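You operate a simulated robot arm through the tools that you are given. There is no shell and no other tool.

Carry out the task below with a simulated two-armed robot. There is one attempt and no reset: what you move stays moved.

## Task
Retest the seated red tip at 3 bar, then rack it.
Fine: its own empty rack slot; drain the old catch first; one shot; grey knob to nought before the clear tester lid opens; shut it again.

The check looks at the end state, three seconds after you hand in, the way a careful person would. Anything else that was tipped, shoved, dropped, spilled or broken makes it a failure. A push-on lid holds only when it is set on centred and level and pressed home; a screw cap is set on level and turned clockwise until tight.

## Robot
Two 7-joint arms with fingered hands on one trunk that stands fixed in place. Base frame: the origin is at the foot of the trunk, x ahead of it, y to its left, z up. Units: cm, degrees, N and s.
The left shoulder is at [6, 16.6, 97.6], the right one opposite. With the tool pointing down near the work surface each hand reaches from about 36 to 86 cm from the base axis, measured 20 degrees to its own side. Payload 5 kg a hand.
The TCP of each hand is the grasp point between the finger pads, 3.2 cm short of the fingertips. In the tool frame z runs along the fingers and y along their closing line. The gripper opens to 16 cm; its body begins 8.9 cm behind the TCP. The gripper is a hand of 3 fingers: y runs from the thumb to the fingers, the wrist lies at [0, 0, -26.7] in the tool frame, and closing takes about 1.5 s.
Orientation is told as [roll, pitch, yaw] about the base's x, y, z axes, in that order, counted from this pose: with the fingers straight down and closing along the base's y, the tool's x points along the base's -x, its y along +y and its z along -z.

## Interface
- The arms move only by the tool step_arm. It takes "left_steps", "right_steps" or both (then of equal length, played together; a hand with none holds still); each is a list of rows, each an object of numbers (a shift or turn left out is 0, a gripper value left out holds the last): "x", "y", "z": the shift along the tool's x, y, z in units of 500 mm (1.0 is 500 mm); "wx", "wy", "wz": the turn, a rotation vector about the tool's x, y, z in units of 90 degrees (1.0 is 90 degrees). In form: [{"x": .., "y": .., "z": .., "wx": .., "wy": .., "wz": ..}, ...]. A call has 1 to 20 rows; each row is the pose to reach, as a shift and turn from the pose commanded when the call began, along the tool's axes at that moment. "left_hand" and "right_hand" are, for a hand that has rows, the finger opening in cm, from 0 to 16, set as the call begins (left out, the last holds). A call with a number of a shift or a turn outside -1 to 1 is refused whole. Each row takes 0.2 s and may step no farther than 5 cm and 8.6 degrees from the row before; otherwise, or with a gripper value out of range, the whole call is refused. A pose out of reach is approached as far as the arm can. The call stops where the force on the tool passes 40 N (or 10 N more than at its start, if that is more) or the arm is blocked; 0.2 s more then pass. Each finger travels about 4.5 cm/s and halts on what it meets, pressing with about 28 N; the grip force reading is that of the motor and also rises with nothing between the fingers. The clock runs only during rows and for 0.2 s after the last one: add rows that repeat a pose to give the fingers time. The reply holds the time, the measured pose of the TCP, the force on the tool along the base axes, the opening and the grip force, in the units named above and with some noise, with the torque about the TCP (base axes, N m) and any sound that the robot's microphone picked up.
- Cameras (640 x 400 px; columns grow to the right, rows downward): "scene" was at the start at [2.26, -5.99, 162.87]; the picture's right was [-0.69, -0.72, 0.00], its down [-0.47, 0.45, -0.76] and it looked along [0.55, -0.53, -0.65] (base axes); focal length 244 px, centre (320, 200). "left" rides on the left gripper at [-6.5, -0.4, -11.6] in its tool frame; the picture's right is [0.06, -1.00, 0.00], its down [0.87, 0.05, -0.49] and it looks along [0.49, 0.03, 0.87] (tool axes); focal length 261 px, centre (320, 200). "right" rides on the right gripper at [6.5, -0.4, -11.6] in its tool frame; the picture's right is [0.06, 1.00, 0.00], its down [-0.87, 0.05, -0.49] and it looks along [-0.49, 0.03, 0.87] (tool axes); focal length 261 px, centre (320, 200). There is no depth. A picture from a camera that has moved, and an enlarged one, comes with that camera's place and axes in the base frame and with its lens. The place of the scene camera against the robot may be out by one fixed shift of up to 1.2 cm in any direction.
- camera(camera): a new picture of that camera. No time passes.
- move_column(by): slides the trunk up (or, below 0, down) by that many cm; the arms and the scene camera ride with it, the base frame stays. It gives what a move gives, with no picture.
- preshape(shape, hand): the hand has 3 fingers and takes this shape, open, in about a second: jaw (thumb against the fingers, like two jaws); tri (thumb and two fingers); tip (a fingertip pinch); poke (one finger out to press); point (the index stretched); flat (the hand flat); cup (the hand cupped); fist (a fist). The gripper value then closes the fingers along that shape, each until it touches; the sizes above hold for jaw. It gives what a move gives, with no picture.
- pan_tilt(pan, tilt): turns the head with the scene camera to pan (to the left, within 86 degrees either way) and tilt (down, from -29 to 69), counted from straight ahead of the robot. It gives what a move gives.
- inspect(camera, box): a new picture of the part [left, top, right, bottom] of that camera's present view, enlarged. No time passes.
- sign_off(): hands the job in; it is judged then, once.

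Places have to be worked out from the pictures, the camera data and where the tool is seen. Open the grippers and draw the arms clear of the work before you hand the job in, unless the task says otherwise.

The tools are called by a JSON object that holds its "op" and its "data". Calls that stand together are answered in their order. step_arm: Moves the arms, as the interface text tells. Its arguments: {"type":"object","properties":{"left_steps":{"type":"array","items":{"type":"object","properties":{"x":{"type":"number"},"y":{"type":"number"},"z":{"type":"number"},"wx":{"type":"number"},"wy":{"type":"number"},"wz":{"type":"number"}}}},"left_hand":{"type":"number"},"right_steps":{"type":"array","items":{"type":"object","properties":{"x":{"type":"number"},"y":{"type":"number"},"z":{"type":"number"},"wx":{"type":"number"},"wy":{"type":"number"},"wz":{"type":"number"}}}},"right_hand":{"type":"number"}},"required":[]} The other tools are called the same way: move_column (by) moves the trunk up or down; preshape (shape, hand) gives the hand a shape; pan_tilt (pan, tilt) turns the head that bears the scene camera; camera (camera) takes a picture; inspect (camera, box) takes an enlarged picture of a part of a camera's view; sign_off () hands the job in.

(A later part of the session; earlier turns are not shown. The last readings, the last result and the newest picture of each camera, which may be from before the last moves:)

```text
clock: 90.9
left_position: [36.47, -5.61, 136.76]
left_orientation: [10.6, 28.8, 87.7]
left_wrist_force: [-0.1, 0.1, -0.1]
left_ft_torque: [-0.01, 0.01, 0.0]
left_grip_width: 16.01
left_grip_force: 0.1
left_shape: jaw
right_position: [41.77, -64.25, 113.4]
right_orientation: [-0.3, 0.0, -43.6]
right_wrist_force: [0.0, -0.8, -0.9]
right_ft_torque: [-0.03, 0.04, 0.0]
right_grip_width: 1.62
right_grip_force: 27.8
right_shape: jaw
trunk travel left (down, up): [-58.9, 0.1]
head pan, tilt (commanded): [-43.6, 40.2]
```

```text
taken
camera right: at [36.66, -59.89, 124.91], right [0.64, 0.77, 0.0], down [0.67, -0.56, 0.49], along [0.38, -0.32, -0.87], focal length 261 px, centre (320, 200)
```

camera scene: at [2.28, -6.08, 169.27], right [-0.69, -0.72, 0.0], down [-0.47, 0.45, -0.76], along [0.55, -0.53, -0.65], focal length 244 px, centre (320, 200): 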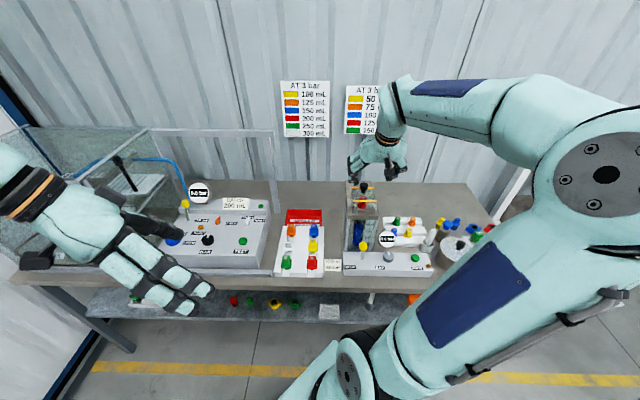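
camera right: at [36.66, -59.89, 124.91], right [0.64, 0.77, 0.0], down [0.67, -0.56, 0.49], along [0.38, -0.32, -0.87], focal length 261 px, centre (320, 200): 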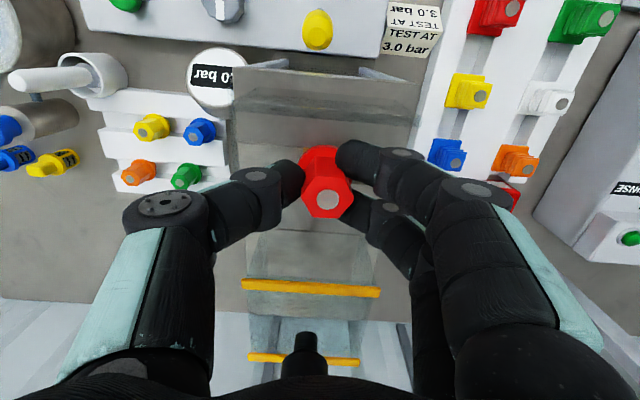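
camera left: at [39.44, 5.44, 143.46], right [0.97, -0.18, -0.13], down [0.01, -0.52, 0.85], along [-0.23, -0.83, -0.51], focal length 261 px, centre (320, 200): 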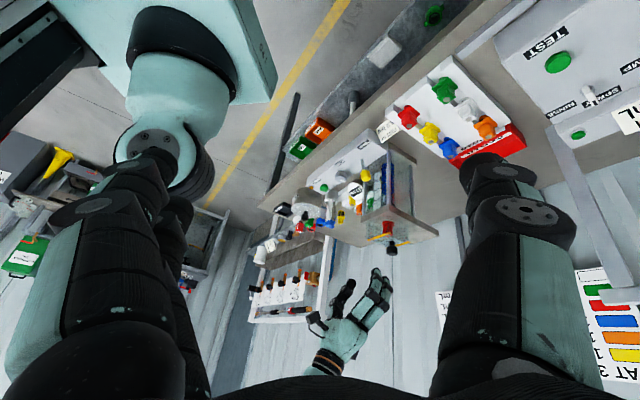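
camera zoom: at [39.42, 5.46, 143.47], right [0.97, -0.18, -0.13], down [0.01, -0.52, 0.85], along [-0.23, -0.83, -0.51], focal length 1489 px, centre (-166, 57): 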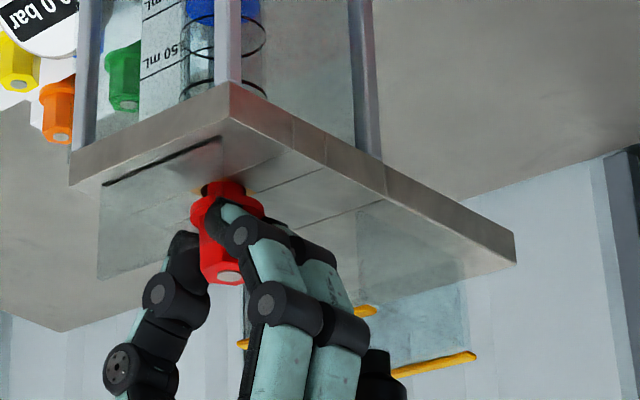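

The tip comes up freely. I lift it straight up a further 8 cm to z≈121.

{"op": "step_arm", "data": {"right_steps": [{"z": -0.04}, {"z": -0.08}, {"z": -0.12}, {"z": -0.16}]}}

{"op": "inspect", "data": {"camera": "left", "box": [360, 190, 450, 270]}}

{"op": "camera", "data": {"camera": "right"}}

{"op": "inspect", "data": {"camera": "scene", "box": [325, 140, 425, 230]}}

```text
clock: 91.9
left_position: [36.49, -5.71, 136.66]
left_orientation: [10.6, 28.9, 87.4]
left_wrist_force: [0.3, -0.5, 0.8]
left_ft_torque: [-0.02, 0.01, 0.01]
left_grip_width: 15.98
left_grip_force: 0.1
left_shape: jaw
right_position: [41.73, -64.26, 121.39]
right_orientation: [-0.2, -0.1, -43.6]
right_wrist_force: [-0.3, 0.2, 0.1]
right_ft_torque: [0.0, 0.01, 0.0]
right_grip_width: 1.61
right_grip_force: 28.2
right_shape: jaw
trunk travel left (down, up): [-58.9, 0.1]
head pan, tilt (commanded): [-43.6, 40.2]
```

```text
5.00 times, centred on (405, 230) of left
camera zoom: at [39.43, 5.46, 143.47], right [0.97, -0.18, -0.13], down [0.01, -0.52, 0.85], along [-0.23, -0.83, -0.51], focal length 1303 px, centre (-105, 50)
```

zoom: 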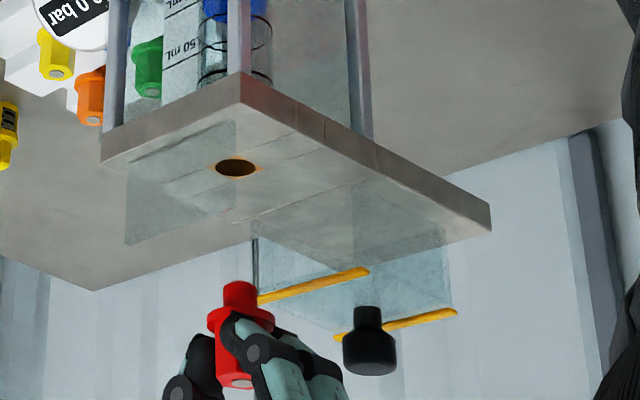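

```text
taken
camera right: at [36.74, -59.91, 132.9], right [0.64, 0.77, 0.0], down [0.67, -0.56, 0.49], along [0.37, -0.32, -0.87], focal length 261 px, centre (320, 200)
```

right: 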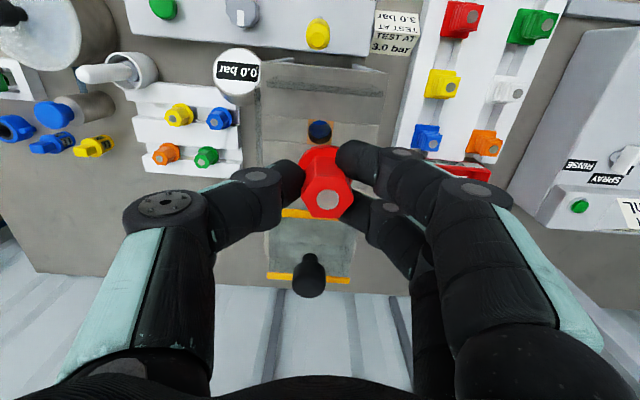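

```text
4.44 times, centred on (375, 185) of scene
camera zoom: at [2.26, -6.04, 169.27], right [-0.69, -0.72, 0.0], down [-0.47, 0.45, -0.76], along [0.55, -0.53, -0.65], focal length 1083 px, centre (76, 267)
```

zoom: 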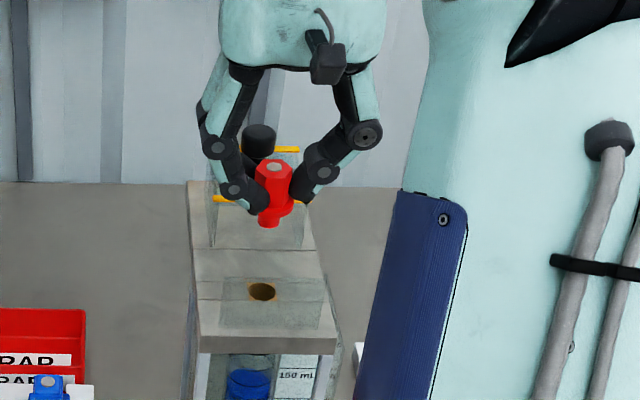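

The tip has a stem (~2 cm thick, ~1.7 cm long) that hangs in the rack's groove, flange on the rails (rail top z≈86.8). I carry it at this height to the right, past the tower, toward the rack (v 36).

{"op": "step_arm", "data": {"right_steps": [{"x": -0.004, "y": -0.06, "z": 0}, {"x": -0.008, "y": -0.12, "z": 0}, {"x": -0.012, "y": -0.18, "z": 0}, {"x": -0.018, "y": -0.245, "z": 0}, {"x": -0.024, "y": -0.31, "z": 0}, {"x": -0.03, "y": -0.367, "z": 0}]}}

{"op": "camera", "data": {"camera": "right"}}

{"op": "camera", "data": {"camera": "scene"}}

{"op": "inspect", "data": {"camera": "left", "box": [280, 170, 400, 270]}}

```text
clock: 93.3
left_position: [36.45, -5.69, 136.66]
left_orientation: [10.6, 28.7, 87.5]
left_wrist_force: [-0.3, 0.2, -0.4]
left_ft_torque: [0.01, 0.01, -0.02]
left_grip_width: 16.01
left_grip_force: 0.0
left_shape: jaw
right_position: [30.17, -78.7, 121.6]
right_orientation: [-0.2, -0.1, -43.6]
right_wrist_force: [-0.6, 0.0, 0.1]
right_ft_torque: [0.01, 0.0, 0.03]
right_grip_width: 1.61
right_grip_force: 27.8
right_shape: jaw
trunk travel left (down, up): [-58.9, 0.1]
head pan, tilt (commanded): [-43.6, 40.2]
```

```text
taken
camera right: at [25.17, -74.39, 132.93], right [0.64, 0.77, 0.0], down [0.67, -0.56, 0.49], along [0.37, -0.32, -0.87], focal length 261 px, centre (320, 200)
```

right: 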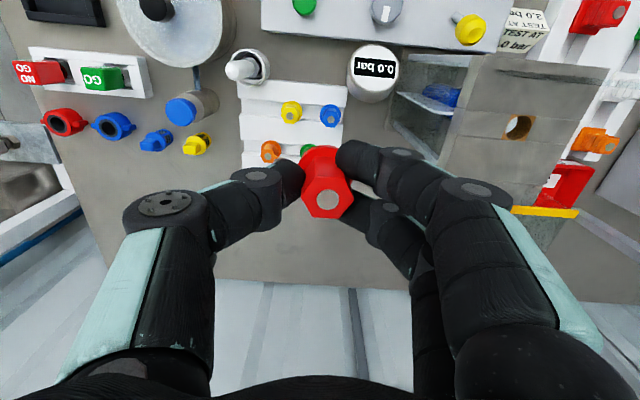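

```text
taken
camera scene: at [2.25, -6.15, 169.27], right [-0.69, -0.72, 0.0], down [-0.47, 0.45, -0.76], along [0.55, -0.53, -0.65], focal length 244 px, centre (320, 200)
```

scene: 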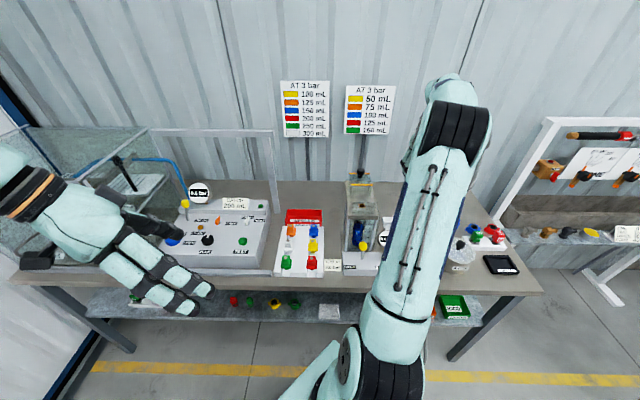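

```text
4.00 times, centred on (340, 220) of left
camera zoom: at [39.42, 5.35, 143.48], right [0.97, -0.18, -0.13], down [0.01, -0.52, 0.85], along [-0.23, -0.83, -0.51], focal length 1043 px, centre (240, 120)
```

zoom: 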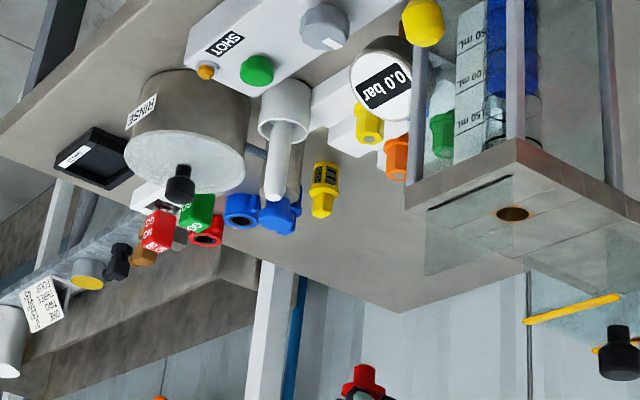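

I zoom in on the rack and its surroundings from here to fix the slot's place.

{"op": "inspect", "data": {"camera": "right", "box": [130, 40, 370, 190]}}

{"op": "inspect", "data": {"camera": "right", "box": [225, 70, 355, 165]}}

```text
2.67 times, centred on (250, 115) of right
camera zoom: at [25.17, -74.39, 132.93], right [0.64, 0.77, 0.0], down [0.67, -0.56, 0.49], along [0.37, -0.32, -0.87], focal length 695 px, centre (507, 427)
```

zoom: 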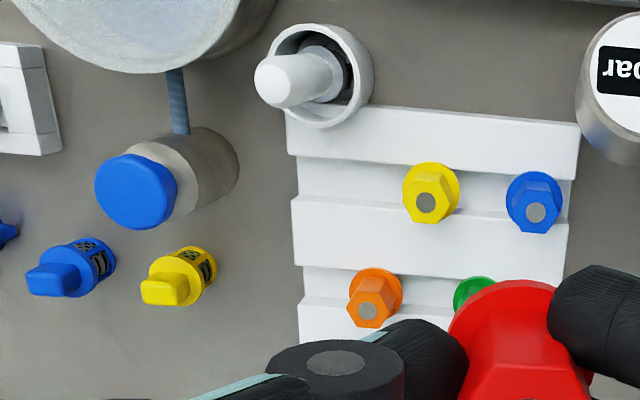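

```text
4.21 times, centred on (290, 118) of right
camera zoom: at [25.17, -74.39, 132.93], right [0.64, 0.77, 0.0], down [0.67, -0.56, 0.49], along [0.37, -0.32, -0.87], focal length 1098 px, centre (446, 547)
```

zoom: 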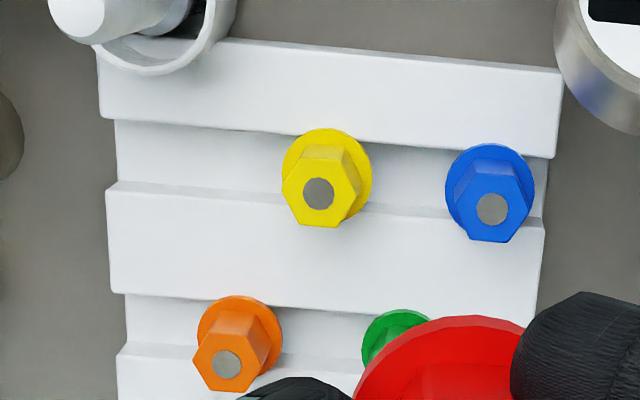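

The groove at the free place is centred at about u 78.1, slot at v≈47.15 (yellow (78.25, 40.7), blue (78.5, 34.25)). Now I zoom on the tip in the hand to see where its axis lies and whether it is level.

{"op": "inspect", "data": {"camera": "right", "box": [270, 130, 390, 240]}}

{"op": "inspect", "data": {"camera": "left", "box": [340, 240, 420, 300]}}

```text
3.64 times, centred on (330, 185) of right
camera zoom: at [25.17, -74.39, 132.93], right [0.64, 0.77, 0.0], down [0.67, -0.56, 0.49], along [0.37, -0.32, -0.87], focal length 948 px, centre (284, 254)
```

zoom: 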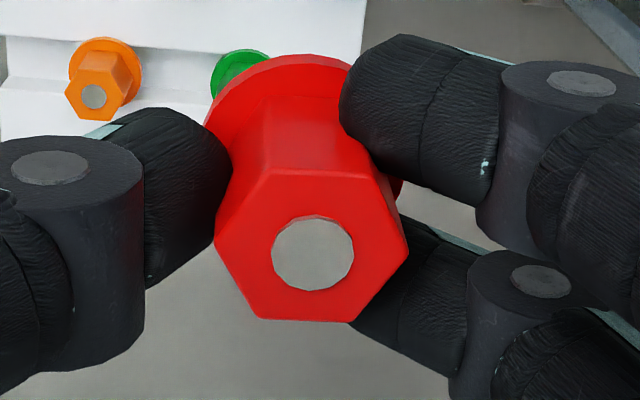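

```text
6.67 times, centred on (380, 270) of left
camera zoom: at [39.42, 5.35, 143.48], right [0.97, -0.18, -0.13], down [0.01, -0.52, 0.85], along [-0.23, -0.83, -0.51], focal length 1738 px, centre (-80, -267)
```

zoom: 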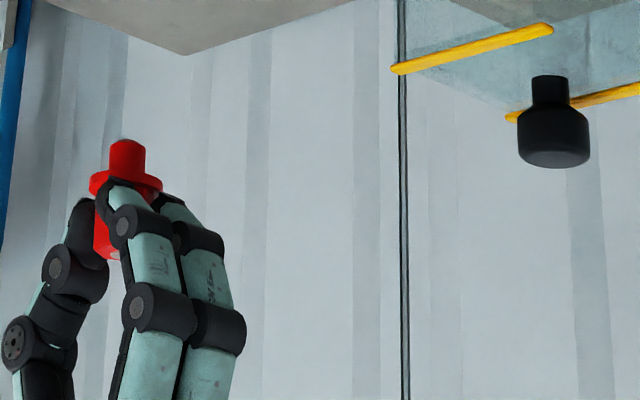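

The tip hangs level, its axis about 0.4 cm to the left of the TCP. Near the slot the two-finger side is too wide to pass between pestle and yellow tip; the single thumb should go there instead, which needs a hand yaw of about -174°. I test that turn here in free space, first to -109°.

{"op": "step_arm", "data": {"right_steps": [{"wz": 0.09}, {"wz": 0.18}, {"wz": 0.27}, {"wz": 0.36}, {"wz": 0.45}, {"wz": 0.54}, {"wz": 0.63}, {"wz": 0.722}]}}

```text
clock: 95.1
left_position: [36.45, -5.66, 136.79]
left_orientation: [10.6, 28.9, 87.5]
left_wrist_force: [0.2, -0.3, 0.1]
left_ft_torque: [0.01, -0.02, 0.02]
left_grip_width: 15.98
left_grip_force: 0.1
left_shape: jaw
right_position: [30.17, -78.46, 121.43]
right_orientation: [0.0, -0.2, -108.8]
right_wrist_force: [0.3, 0.2, -0.3]
right_ft_torque: [-0.03, 0.02, -0.01]
right_grip_width: 1.6
right_grip_force: 27.6
right_shape: jaw
trunk travel left (down, up): [-58.9, 0.1]
head pan, tilt (commanded): [-43.6, 40.2]
```

That went without trouble; I continue toward -150°.

{"op": "step_arm", "data": {"right_steps": [{"wz": 0.09}, {"wz": 0.18}, {"wz": 0.27}, {"wz": 0.36}, {"wz": 0.458}]}}

```text
refused: row 5 steps farther than a row can; nothing moved
```

The last row was too large a turn; I resend with even steps.

{"op": "step_arm", "data": {"right_steps": [{"wz": 0.09}, {"wz": 0.18}, {"wz": 0.27}, {"wz": 0.36}, {"wz": 0.45}]}}

```text
clock: 96.3
left_position: [36.54, -5.68, 136.65]
left_orientation: [10.8, 28.9, 87.6]
left_wrist_force: [-0.3, 0.1, 0.7]
left_ft_torque: [0.0, 0.0, -0.04]
left_grip_width: 15.98
left_grip_force: 0.1
left_shape: jaw
right_position: [30.12, -78.49, 121.33]
right_orientation: [0.0, -0.2, -149.2]
right_wrist_force: [0.2, -0.1, 0.1]
right_ft_torque: [-0.03, -0.01, 0.0]
right_grip_width: 1.61
right_grip_force: 27.9
right_shape: jaw
trunk travel left (down, up): [-58.9, 0.1]
head pan, tilt (commanded): [-43.6, 40.2]
```

-149° reached cleanly; the last 24.5° to -173.6°.

{"op": "step_arm", "data": {"right_steps": [{"wz": 0.09}, {"wz": 0.18}, {"wz": 0.271}]}}

{"op": "camera", "data": {"camera": "right"}}

{"op": "camera", "data": {"camera": "scene"}}

{"op": "camera", "data": {"camera": "left"}}

```text
clock: 97.1
left_position: [36.52, -5.73, 136.7]
left_orientation: [10.5, 28.9, 87.6]
left_wrist_force: [-0.8, 0.2, 0.4]
left_ft_torque: [0.0, -0.03, -0.02]
left_grip_width: 16.01
left_grip_force: 0.1
left_shape: jaw
right_position: [30.05, -78.56, 121.54]
right_orientation: [0.2, -0.2, -173.7]
right_wrist_force: [0.6, -0.1, 0.4]
right_ft_torque: [0.02, 0.03, 0.07]
right_grip_width: 1.61
right_grip_force: 27.9
right_shape: jaw
trunk travel left (down, up): [-58.9, 0.1]
head pan, tilt (commanded): [-43.6, 40.2]
```

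```text
taken
camera right: at [36.54, -77.23, 132.95], right [0.17, -0.98, 0.0], down [-0.86, -0.15, 0.49], along [-0.49, -0.09, -0.87], focal length 261 px, centre (320, 200)
```

right: 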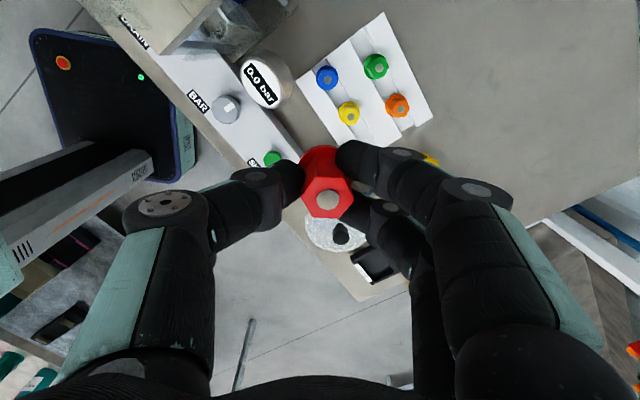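

```text
taken
camera scene: at [2.27, -6.05, 169.27], right [-0.69, -0.72, 0.0], down [-0.47, 0.45, -0.76], along [0.55, -0.53, -0.65], focal length 244 px, centre (320, 200)
```

scene: 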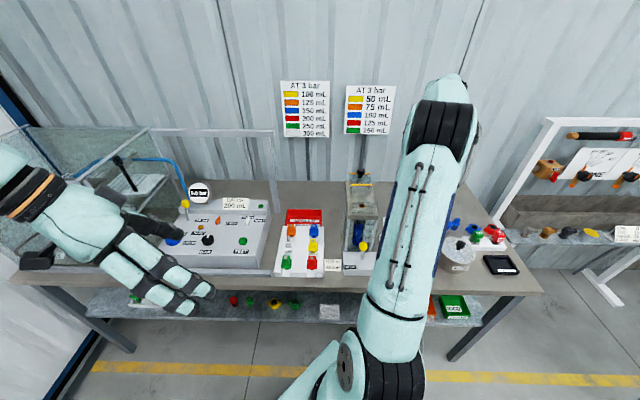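

```text
taken
camera left: at [39.44, 5.46, 143.47], right [0.97, -0.18, -0.13], down [0.01, -0.52, 0.85], along [-0.23, -0.83, -0.51], focal length 261 px, centre (320, 200)
```

left: 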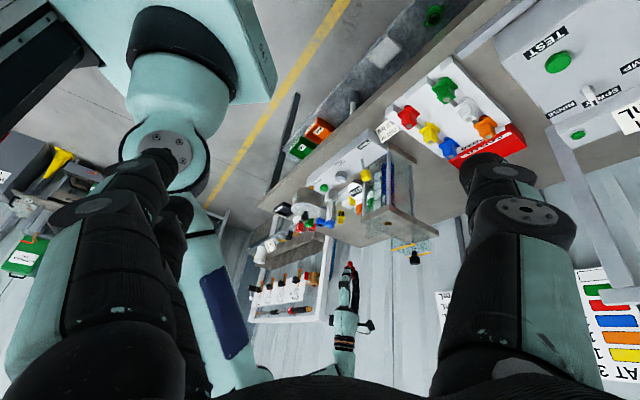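

Yaw -174° is reached without trouble, so the thumb will pass between pestle and yellow tip. I descend here to z 110, then move over the slot at z 106 (stem still above the pestle's top).

{"op": "step_arm", "data": {"right_steps": [{"z": 0.08}, {"z": 0.16}, {"z": 0.23}, {"x": -0.0354, "y": 0.0416, "z": 0.25}, {"x": -0.0708, "y": 0.0833, "z": 0.27}, {"x": -0.1061, "y": 0.1249, "z": 0.29}, {"x": -0.1415, "y": 0.1665, "z": 0.31}]}}

{"op": "camera", "data": {"camera": "right"}}

{"op": "inspect", "data": {"camera": "left", "box": [280, 170, 400, 270]}}

{"op": "inspect", "data": {"camera": "scene", "box": [370, 180, 500, 270]}}

```text
clock: 98.7
left_position: [36.52, -5.77, 136.62]
left_orientation: [10.6, 28.8, 87.5]
left_wrist_force: [0.5, 0.3, -0.5]
left_ft_torque: [0.0, 0.0, 0.0]
left_grip_width: 16.0
left_grip_force: 0.1
left_shape: jaw
right_position: [23.85, -87.94, 105.84]
right_orientation: [0.0, -0.1, -173.5]
right_wrist_force: [-0.6, 0.5, -1.5]
right_ft_torque: [0.01, -0.01, -0.01]
right_grip_width: 1.61
right_grip_force: 28.2
right_shape: jaw
trunk travel left (down, up): [-58.9, 0.1]
head pan, tilt (commanded): [-43.6, 40.2]
```

```text
taken
camera right: at [30.31, -86.58, 117.28], right [0.17, -0.98, 0.0], down [-0.86, -0.15, 0.49], along [-0.48, -0.09, -0.87], focal length 261 px, centre (320, 200)
```

right: 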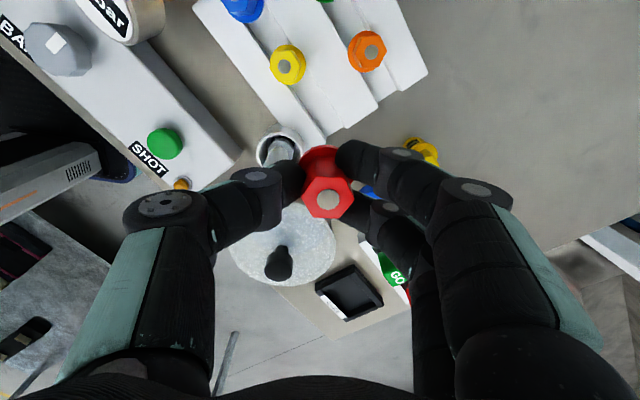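

```text
4.00 times, centred on (340, 220) of left
camera zoom: at [39.4, 5.31, 143.48], right [0.97, -0.18, -0.13], down [0.01, -0.52, 0.85], along [-0.23, -0.83, -0.51], focal length 1043 px, centre (240, 120)
```

zoom: 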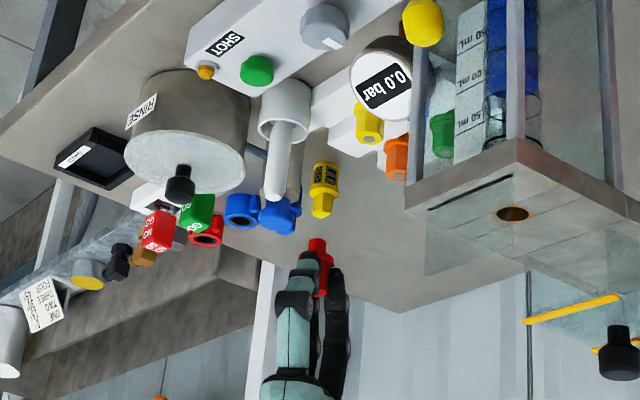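

```text
4.44 times, centred on (435, 225) of scene
camera zoom: at [2.23, -6.18, 169.27], right [-0.69, -0.72, 0.0], down [-0.47, 0.45, -0.76], along [0.55, -0.53, -0.65], focal length 1083 px, centre (-191, 89)
```

zoom: 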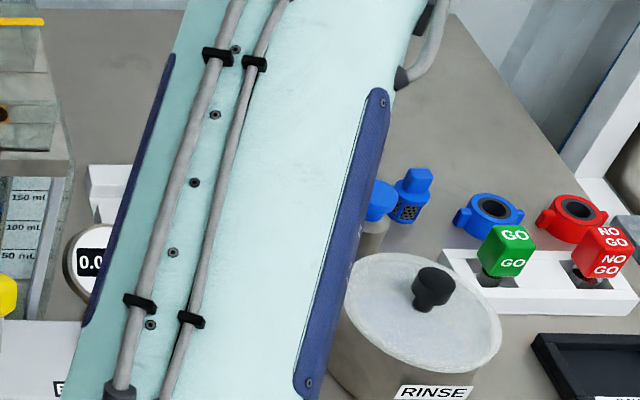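

I am above the slot (TCP ≈ (77.9, 47.2, 105.8)). I zoom on the tip and rack to compare their positions in this view.

{"op": "inspect", "data": {"camera": "right", "box": [230, 0, 430, 240]}}

{"op": "inspect", "data": {"camera": "right", "box": [240, 110, 400, 230]}}

```text
1.67 times, centred on (330, 120) of right
camera zoom: at [30.31, -86.58, 117.28], right [0.17, -0.98, 0.0], down [-0.86, -0.15, 0.49], along [-0.48, -0.09, -0.87], focal length 434 px, centre (303, 333)
```

zoom: 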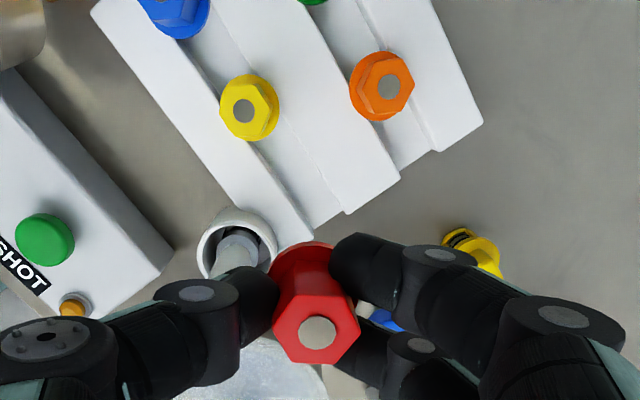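

```text
3.33 times, centred on (320, 170) of right
camera zoom: at [30.31, -86.58, 117.28], right [0.17, -0.98, 0.0], down [-0.86, -0.15, 0.49], along [-0.48, -0.09, -0.87], focal length 869 px, centre (320, 300)
```

zoom: 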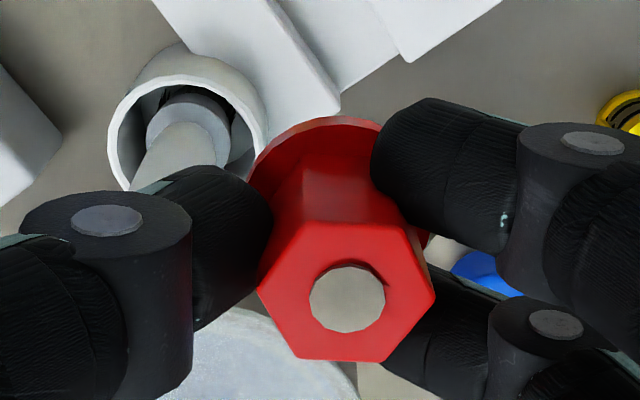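

Slot (78.2, 47.13) versus tip axis (78.03, 47.35): I shift 2–3 mm and lower to z 94.3, where the stem's end is just above the rails; thumb clears the pestle by over 1 cm.

{"op": "step_arm", "data": {"right_steps": [{"x": 0.0056, "y": 0.0005, "z": 0.04}, {"x": 0.0056, "y": 0.0005, "z": 0.09}, {"x": 0.0056, "y": 0.0005, "z": 0.14}, {"x": 0.0056, "y": 0.0005, "z": 0.19}, {"x": 0.0056, "y": 0.0005, "z": 0.23}]}}

{"op": "camera", "data": {"camera": "right"}}

{"op": "inspect", "data": {"camera": "right", "box": [230, 60, 400, 230]}}

{"op": "inspect", "data": {"camera": "left", "box": [300, 180, 380, 230]}}

```text
clock: 99.9
left_position: [36.5, -5.55, 136.7]
left_orientation: [10.7, 28.9, 87.6]
left_wrist_force: [0.2, -0.6, 0.0]
left_ft_torque: [0.02, 0.03, -0.02]
left_grip_width: 15.97
left_grip_force: 0.1
left_shape: jaw
right_position: [24.25, -87.86, 94.41]
right_orientation: [0.1, -0.1, -173.5]
right_wrist_force: [-0.1, 0.2, -0.3]
right_ft_torque: [-0.02, 0.02, -0.01]
right_grip_width: 1.59
right_grip_force: 28.2
right_shape: jaw
trunk travel left (down, up): [-58.9, 0.1]
head pan, tilt (commanded): [-43.6, 40.2]
```

```text
taken
camera right: at [30.73, -86.57, 105.83], right [0.17, -0.98, 0.0], down [-0.86, -0.15, 0.49], along [-0.49, -0.09, -0.87], focal length 261 px, centre (320, 200)
```

right: 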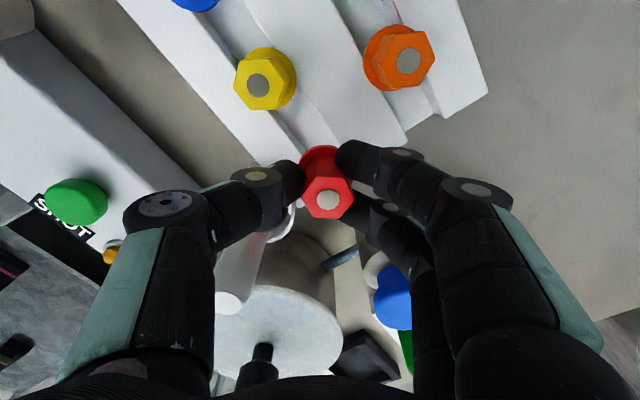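

```text
2.35 times, centred on (315, 145) of right
camera zoom: at [30.73, -86.57, 105.83], right [0.17, -0.98, 0.0], down [-0.86, -0.15, 0.49], along [-0.49, -0.09, -0.87], focal length 613 px, centre (332, 329)
```

zoom: 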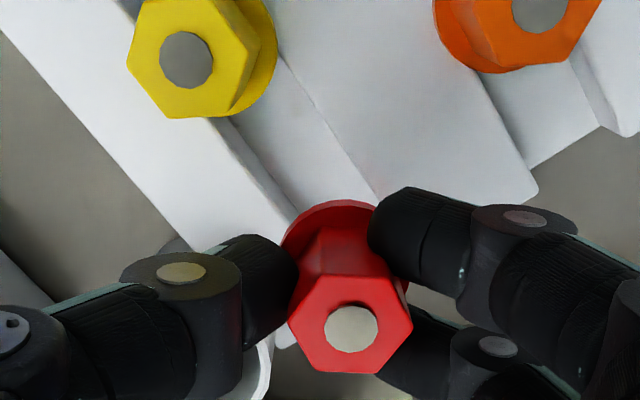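

```text
8.00 times, centred on (340, 205) of left
camera zoom: at [39.45, 5.39, 143.47], right [0.97, -0.18, -0.13], down [0.01, -0.52, 0.85], along [-0.23, -0.83, -0.51], focal length 2085 px, centre (160, 160)
```

zoom: 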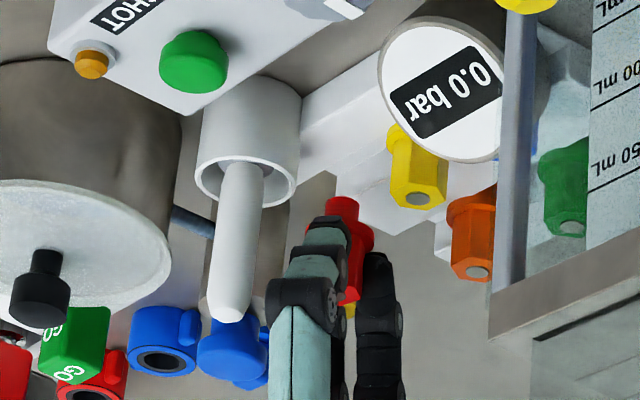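

In this view the tip's axis (78.35, 47.05) agrees with the groove centre and with the yellow-tip line (78.36, 47.2). I lower slowly 1.6 cm and watch the force.

{"op": "step_arm", "data": {"right_steps": [{"z": 0.006}, {"z": 0.012}, {"z": 0.018}, {"z": 0.025}, {"z": 0.032}]}}

{"op": "inspect", "data": {"camera": "right", "box": [230, 60, 400, 230]}}

{"op": "inspect", "data": {"camera": "left", "box": [310, 180, 370, 220]}}

```text
clock: 101.1
left_position: [36.49, -5.8, 136.61]
left_orientation: [10.6, 28.9, 87.6]
left_wrist_force: [-0.2, 0.2, 0.9]
left_ft_torque: [0.0, -0.03, 0.02]
left_grip_width: 15.99
left_grip_force: 0.0
left_shape: jaw
right_position: [24.25, -87.72, 93.03]
right_orientation: [0.3, -0.1, -173.5]
right_wrist_force: [0.0, 0.9, -0.7]
right_ft_torque: [0.03, -0.02, -0.03]
right_grip_width: 1.58
right_grip_force: 27.3
right_shape: jaw
trunk travel left (down, up): [-58.9, 0.1]
head pan, tilt (commanded): [-43.6, 40.2]
```

```text
2.35 times, centred on (315, 145) of right
camera zoom: at [30.67, -86.42, 104.45], right [0.18, -0.98, 0.0], down [-0.86, -0.15, 0.49], along [-0.49, -0.09, -0.87], focal length 613 px, centre (332, 329)
```

zoom: 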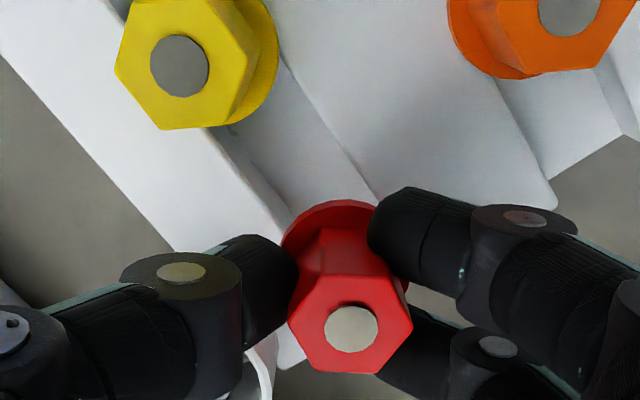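

```text
10.00 times, centred on (340, 200) of left
camera zoom: at [39.43, 5.43, 143.47], right [0.97, -0.18, -0.13], down [0.01, -0.52, 0.85], along [-0.23, -0.83, -0.51], focal length 2606 px, centre (120, 200)
```

zoom: 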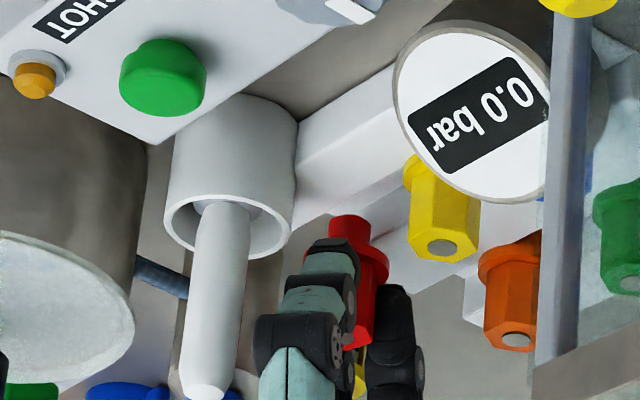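

No contact force yet at z 93.0. I lower further 1.4 cm in 2 mm rows.

{"op": "step_arm", "data": {"right_steps": [{"z": 0.004}, {"z": 0.008}, {"z": 0.012}, {"z": 0.016}, {"z": 0.02}, {"z": 0.024}, {"z": 0.028}]}}

{"op": "inspect", "data": {"camera": "right", "box": [230, 60, 400, 230]}}

{"op": "inspect", "data": {"camera": "left", "box": [310, 180, 370, 220]}}

```text
clock: 102.7
left_position: [36.53, -5.73, 136.7]
left_orientation: [10.6, 28.9, 87.7]
left_wrist_force: [1.0, 0.1, 0.1]
left_ft_torque: [0.0, 0.02, 0.0]
left_grip_width: 15.99
left_grip_force: 0.0
left_shape: jaw
right_position: [24.37, -87.72, 91.38]
right_orientation: [0.2, -0.1, -173.4]
right_wrist_force: [-0.4, -1.3, -0.8]
right_ft_torque: [-0.01, 0.02, 0.02]
right_grip_width: 1.58
right_grip_force: 28.1
right_shape: jaw
trunk travel left (down, up): [-58.9, 0.1]
head pan, tilt (commanded): [-43.6, 40.2]
```

```text
2.35 times, centred on (315, 145) of right
camera zoom: at [30.73, -86.41, 102.95], right [0.17, -0.98, 0.0], down [-0.86, -0.15, 0.49], along [-0.49, -0.09, -0.87], focal length 613 px, centre (332, 329)
```

zoom: 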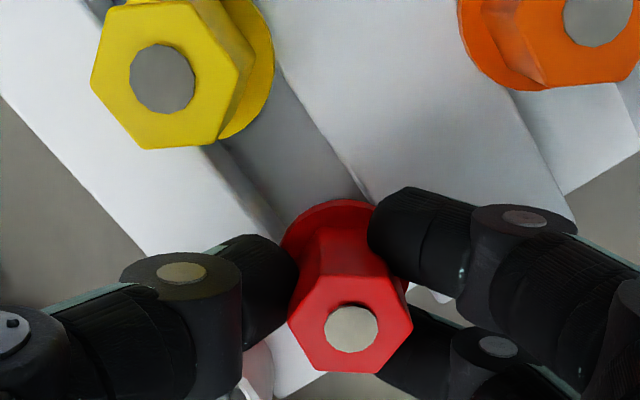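

```text
10.00 times, centred on (340, 200) of left
camera zoom: at [39.43, 5.44, 143.47], right [0.97, -0.18, -0.13], down [0.01, -0.52, 0.85], along [-0.23, -0.83, -0.51], focal length 2606 px, centre (120, 200)
```

zoom: 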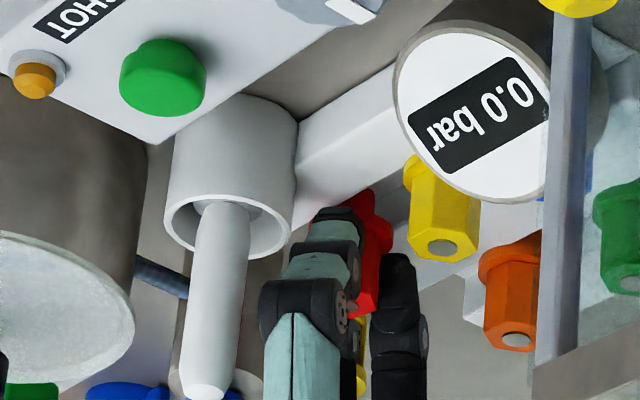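

Still no contact at z 91.4; the stem is in the groove. I lower in smaller steps until the flange touches.

{"op": "step_arm", "data": {"right_steps": [{"z": 0.003}, {"z": 0.006}, {"z": 0.009}]}}

```text
clock: 103.5
left_position: [36.44, -5.66, 136.64]
left_orientation: [10.6, 29.0, 87.4]
left_wrist_force: [-0.2, 0.4, -0.7]
left_ft_torque: [0.0, 0.02, 0.0]
left_grip_width: 16.01
left_grip_force: 0.2
left_shape: jaw
right_position: [24.4, -87.78, 91.15]
right_orientation: [0.3, -0.1, -173.4]
right_wrist_force: [-0.3, 1.9, 7.4]
right_ft_torque: [-0.12, 0.01, -0.02]
right_grip_width: 1.63
right_grip_force: 28.5
right_shape: jaw
trunk travel left (down, up): [-58.9, 0.1]
head pan, tilt (commanded): [-43.6, 40.2]
```

First contact: 7.4 N at z 91.15. I look whether the flange lies flush like the yellow one.

{"op": "inspect", "data": {"camera": "right", "box": [230, 60, 400, 230]}}

{"op": "inspect", "data": {"camera": "left", "box": [325, 185, 365, 215]}}

{"op": "camera", "data": {"camera": "right"}}

```text
2.35 times, centred on (315, 145) of right
camera zoom: at [30.67, -86.45, 102.67], right [0.17, -0.98, 0.0], down [-0.86, -0.15, 0.49], along [-0.48, -0.09, -0.87], focal length 613 px, centre (332, 329)
```

zoom: 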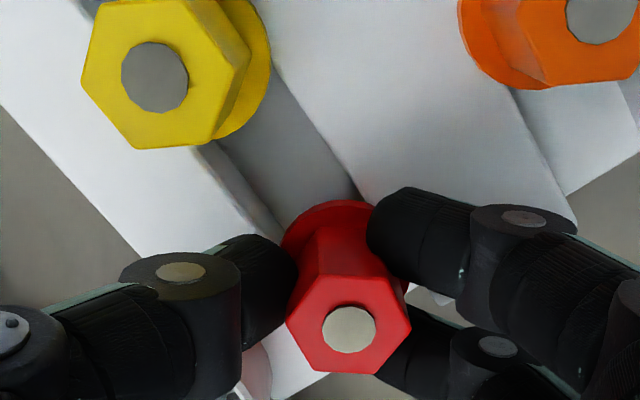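

```text
13.33 times, centred on (345, 200) of left
camera zoom: at [39.4, 5.52, 143.49], right [0.97, -0.18, -0.13], down [0.01, -0.52, 0.85], along [-0.23, -0.83, -0.51], focal length 3475 px, centre (-13, 200)
```

zoom: 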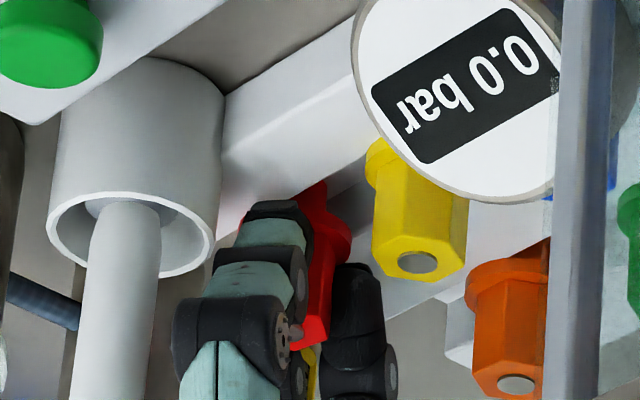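

```text
taken
camera right: at [30.67, -86.45, 102.67], right [0.17, -0.98, 0.0], down [-0.86, -0.15, 0.49], along [-0.48, -0.09, -0.87], focal length 261 px, centre (320, 200)
```

right: 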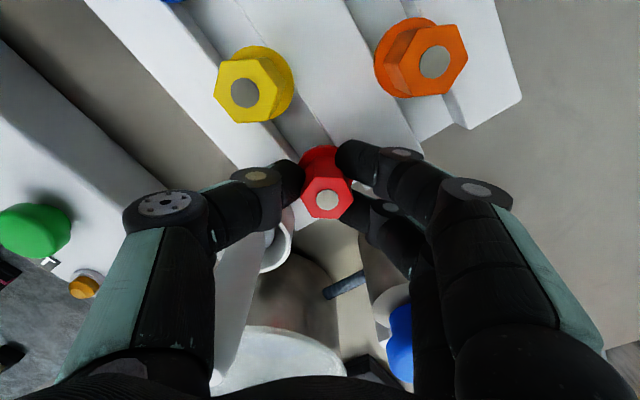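

The flange stands at the same height as the yellow tip's (same offset from the rail edge) and the stem is in the groove: seated. I open the fingers modestly to 4 cm.

{"op": "step_arm", "data": {"right_steps": [{"z": 0}, {"z": 0}, {"z": 0}, {"z": 0}], "right_hand": 4}}

{"op": "camera", "data": {"camera": "right"}}

{"op": "inspect", "data": {"camera": "right", "box": [230, 60, 400, 230]}}

{"op": "inspect", "data": {"camera": "left", "box": [325, 185, 365, 215]}}

```text
clock: 104.5
left_position: [36.44, -5.62, 136.65]
left_orientation: [10.6, 29.0, 87.7]
left_wrist_force: [-0.5, -0.6, 1.1]
left_ft_torque: [-0.02, -0.02, 0.04]
left_grip_width: 16.0
left_grip_force: 0.1
left_shape: jaw
right_position: [24.32, -87.8, 91.12]
right_orientation: [0.2, 0.0, -173.6]
right_wrist_force: [-0.4, -0.1, 0.0]
right_ft_torque: [0.0, -0.01, -0.01]
right_grip_width: 3.99
right_grip_force: 0.1
right_shape: jaw
trunk travel left (down, up): [-58.9, 0.1]
head pan, tilt (commanded): [-43.6, 40.2]
```

```text
taken
camera right: at [30.69, -86.46, 102.51], right [0.17, -0.98, 0.0], down [-0.86, -0.15, 0.49], along [-0.49, -0.09, -0.87], focal length 261 px, centre (320, 200)
```

right: 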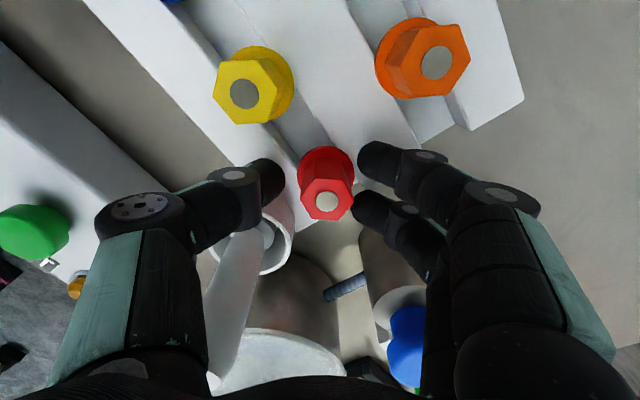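

```text
2.35 times, centred on (315, 145) of right
camera zoom: at [30.69, -86.46, 102.51], right [0.17, -0.98, 0.0], down [-0.86, -0.15, 0.49], along [-0.49, -0.09, -0.87], focal length 613 px, centre (332, 329)
```

zoom: 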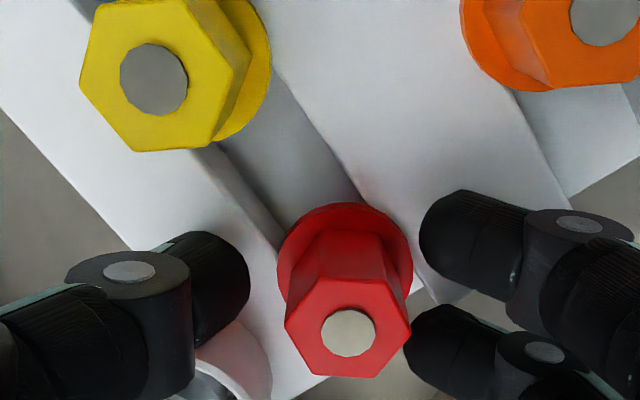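

```text
13.33 times, centred on (345, 200) of left
camera zoom: at [39.43, 5.45, 143.47], right [0.97, -0.18, -0.13], down [0.01, -0.52, 0.85], along [-0.23, -0.83, -0.51], focal length 3475 px, centre (-13, 200)
```

zoom: 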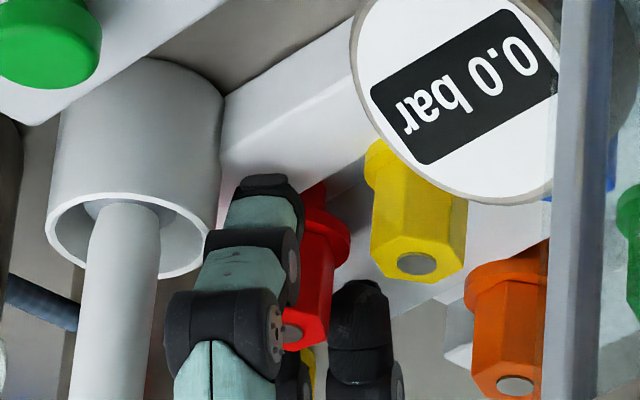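

The tip stands upright in the slot after release. I rise straight up 12 cm.

{"op": "step_arm", "data": {"right_steps": [{"z": -0.02}, {"z": -0.06}, {"z": -0.12}, {"z": -0.18}, {"z": -0.24}]}}

{"op": "camera", "data": {"camera": "right"}}

{"op": "inspect", "data": {"camera": "right", "box": [220, 0, 420, 200]}}

{"op": "inspect", "data": {"camera": "left", "box": [325, 185, 365, 215]}}

```text
clock: 105.7
left_position: [36.54, -5.58, 136.63]
left_orientation: [10.5, 28.9, 87.5]
left_wrist_force: [-0.3, -0.1, 0.2]
left_ft_torque: [-0.02, 0.01, 0.0]
left_grip_width: 16.0
left_grip_force: 0.0
left_shape: jaw
right_position: [24.23, -87.59, 103.13]
right_orientation: [0.2, -0.1, -173.5]
right_wrist_force: [0.2, -0.5, -0.2]
right_ft_torque: [-0.03, 0.0, 0.0]
right_grip_width: 4.01
right_grip_force: 0.0
right_shape: jaw
trunk travel left (down, up): [-58.9, 0.1]
head pan, tilt (commanded): [-43.6, 40.2]
```

```text
taken
camera right: at [30.58, -86.34, 114.63], right [0.17, -0.98, 0.0], down [-0.86, -0.15, 0.49], along [-0.49, -0.09, -0.87], focal length 261 px, centre (320, 200)
```

right: 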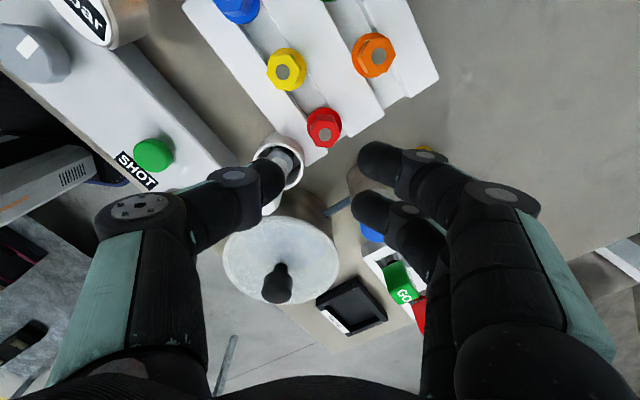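

```text
2.00 times, centred on (320, 100) of right
camera zoom: at [30.58, -86.34, 114.63], right [0.17, -0.98, 0.0], down [-0.86, -0.15, 0.49], along [-0.49, -0.09, -0.87], focal length 521 px, centre (320, 400)
```

zoom: 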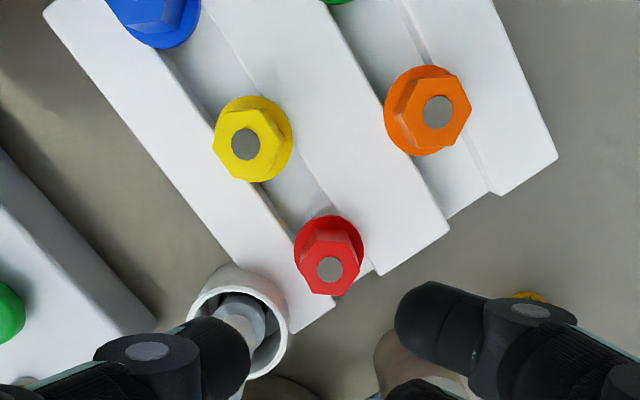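

```text
13.33 times, centred on (345, 200) of left
camera zoom: at [39.4, 5.53, 143.47], right [0.97, -0.18, -0.13], down [0.01, -0.52, 0.85], along [-0.23, -0.83, -0.51], focal length 3475 px, centre (-13, 200)
```

zoom: 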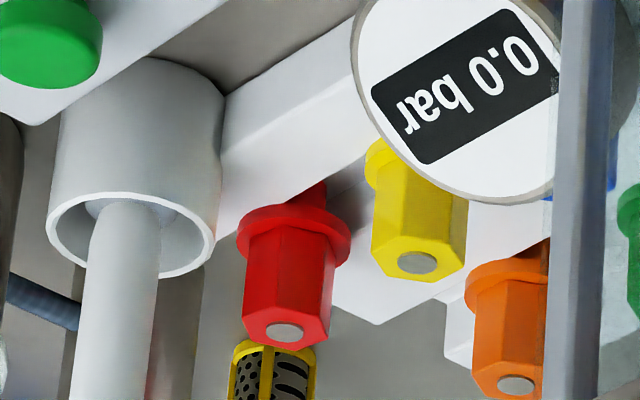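

The red tip sits in line with yellow and blue at the same height: racked. Now back the way I came, up to (75.9, 36.2, 121.5), keeping clear of everything.

{"op": "step_arm", "data": {"right_steps": [{"x": 0.034, "y": -0.0416, "z": -0.05}, {"x": 0.068, "y": -0.0832, "z": -0.1}, {"x": 0.1013, "y": -0.1248, "z": -0.15}, {"x": 0.1351, "y": -0.1664, "z": -0.2}, {"x": 0.1351, "y": -0.1664, "z": -0.28}, {"x": 0.1351, "y": -0.1664, "z": -0.368}]}}

{"op": "step_arm", "data": {"right_steps": [{"wz": -0.09}, {"wz": -0.18}, {"wz": -0.27}, {"wz": -0.36}, {"wz": -0.45}, {"wz": -0.54}, {"wz": -0.63}, {"wz": -0.72}]}}

{"op": "step_arm", "data": {"right_steps": [{"wz": -0.09}, {"wz": -0.18}, {"wz": -0.27}, {"wz": -0.36}, {"wz": -0.45}, {"wz": -0.54}, {"wz": -0.63}, {"wz": -0.7235}]}}

{"op": "camera", "data": {"camera": "right"}}

```text
clock: 107.1
left_position: [36.53, -5.63, 136.69]
left_orientation: [10.5, 28.9, 87.6]
left_wrist_force: [-0.1, 0.4, -0.2]
left_ft_torque: [0.0, -0.03, -0.01]
left_grip_width: 16.01
left_grip_force: 0.1
left_shape: jaw
right_position: [30.1, -78.74, 121.65]
right_orientation: [0.1, -0.1, -173.5]
right_wrist_force: [-0.2, 0.7, -0.7]
right_ft_torque: [0.01, 0.01, 0.0]
right_grip_width: 3.99
right_grip_force: 0.1
right_shape: jaw
trunk travel left (down, up): [-58.9, 0.1]
head pan, tilt (commanded): [-43.6, 40.2]
```

```text
clock: 108.9
left_position: [36.59, -5.68, 136.63]
left_orientation: [10.6, 29.0, 87.5]
left_wrist_force: [0.5, 0.5, -0.6]
left_ft_torque: [0.03, -0.01, 0.01]
left_grip_width: 15.99
left_grip_force: 0.1
left_shape: jaw
right_position: [30.19, -78.57, 121.45]
right_orientation: [0.0, -0.3, -108.5]
right_wrist_force: [0.1, -0.9, 0.1]
right_ft_torque: [0.04, 0.0, 0.02]
right_grip_width: 3.98
right_grip_force: 0.0
right_shape: jaw
trunk travel left (down, up): [-58.9, 0.1]
head pan, tilt (commanded): [-43.6, 40.2]
```

```text
clock: 110.7
left_position: [36.57, -5.7, 136.72]
left_orientation: [10.6, 29.0, 87.5]
left_wrist_force: [-0.2, -0.9, -0.4]
left_ft_torque: [0.01, -0.03, 0.01]
left_grip_width: 16.0
left_grip_force: 0.0
left_shape: jaw
right_position: [30.09, -78.52, 121.4]
right_orientation: [-0.2, -0.1, -43.5]
right_wrist_force: [0.1, 0.4, -0.6]
right_ft_torque: [-0.01, 0.04, 0.03]
right_grip_width: 3.98
right_grip_force: 0.0
right_shape: jaw
trunk travel left (down, up): [-58.9, 0.1]
head pan, tilt (commanded): [-43.6, 40.2]
```

```text
taken
camera right: at [25.03, -74.19, 132.94], right [0.64, 0.77, 0.0], down [0.67, -0.56, 0.49], along [0.38, -0.32, -0.87], focal length 261 px, centre (320, 200)
```

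right: 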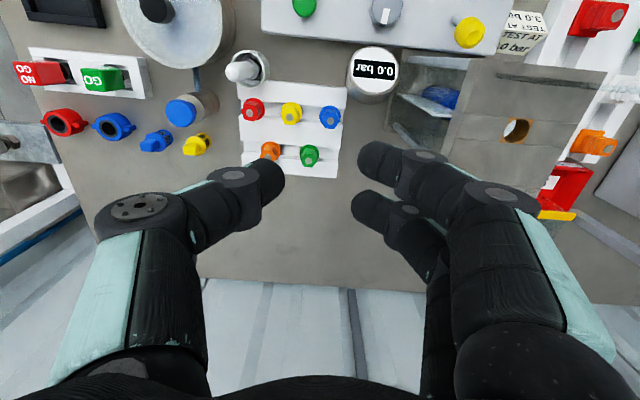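

The red tip is evenly spaced in its row beside yellow and blue. Now I rise and return over the tower to close the lid.

{"op": "step_arm", "data": {"right_steps": [{"z": -0.07}, {"y": 0.073, "z": -0.1}, {"y": 0.146, "z": -0.13}, {"y": 0.219, "z": -0.13}, {"y": 0.292, "z": -0.13}, {"y": 0.364, "z": -0.13}], "right_hand": 8}}

{"op": "step_arm", "data": {"right_steps": [{"x": -0.036, "z": 0.0, "wy": -0.0919}, {"x": -0.073, "z": 0.03, "wy": -0.1837}, {"x": -0.109, "z": 0.066, "wy": -0.2756}]}}

{"op": "camera", "data": {"camera": "right"}}

{"op": "inspect", "data": {"camera": "left", "box": [360, 190, 450, 280]}}

```text
clock: 112.1
left_position: [36.62, -5.63, 136.58]
left_orientation: [10.7, 28.9, 87.6]
left_wrist_force: [-0.3, 0.5, 0.2]
left_ft_torque: [0.0, 0.07, 0.02]
left_grip_width: 15.97
left_grip_force: 0.1
left_shape: jaw
right_position: [42.71, -65.2, 127.74]
right_orientation: [-0.3, 0.0, -43.6]
right_wrist_force: [-0.2, -1.2, -0.2]
right_ft_torque: [-0.01, 0.04, -0.02]
right_grip_width: 7.97
right_grip_force: 0.0
right_shape: jaw
trunk travel left (down, up): [-58.9, 0.1]
head pan, tilt (commanded): [-43.6, 40.2]
```

```text
clock: 112.9
left_position: [36.55, -5.53, 136.62]
left_orientation: [10.6, 28.9, 87.5]
left_wrist_force: [-0.1, 0.7, 0.3]
left_ft_torque: [0.01, -0.03, -0.02]
left_grip_width: 15.98
left_grip_force: 0.1
left_shape: jaw
right_position: [46.75, -69.03, 124.41]
right_orientation: [-0.1, -24.9, -43.6]
right_wrist_force: [0.4, 0.6, 0.2]
right_ft_torque: [0.03, -0.02, -0.01]
right_grip_width: 7.93
right_grip_force: 0.0
right_shape: jaw
trunk travel left (down, up): [-58.9, 0.1]
head pan, tilt (commanded): [-43.6, 40.2]
```

```text
taken
camera right: at [38.55, -61.74, 132.19], right [0.65, 0.76, -0.03], down [0.46, -0.36, 0.81], along [0.61, -0.54, -0.58], focal length 261 px, centre (320, 200)
```

right: 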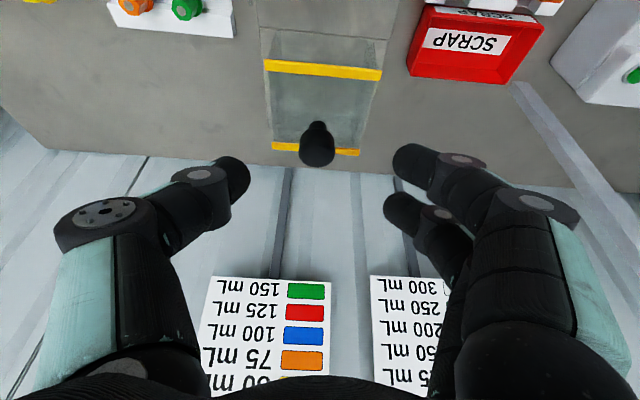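

```text
4.44 times, centred on (405, 235) of left
camera zoom: at [39.4, 5.48, 143.48], right [0.97, -0.18, -0.13], down [0.01, -0.52, 0.85], along [-0.23, -0.83, -0.51], focal length 1158 px, centre (-58, 44)
```

zoom: 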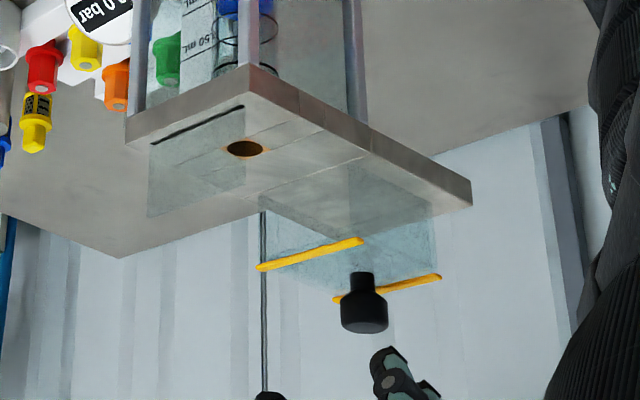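

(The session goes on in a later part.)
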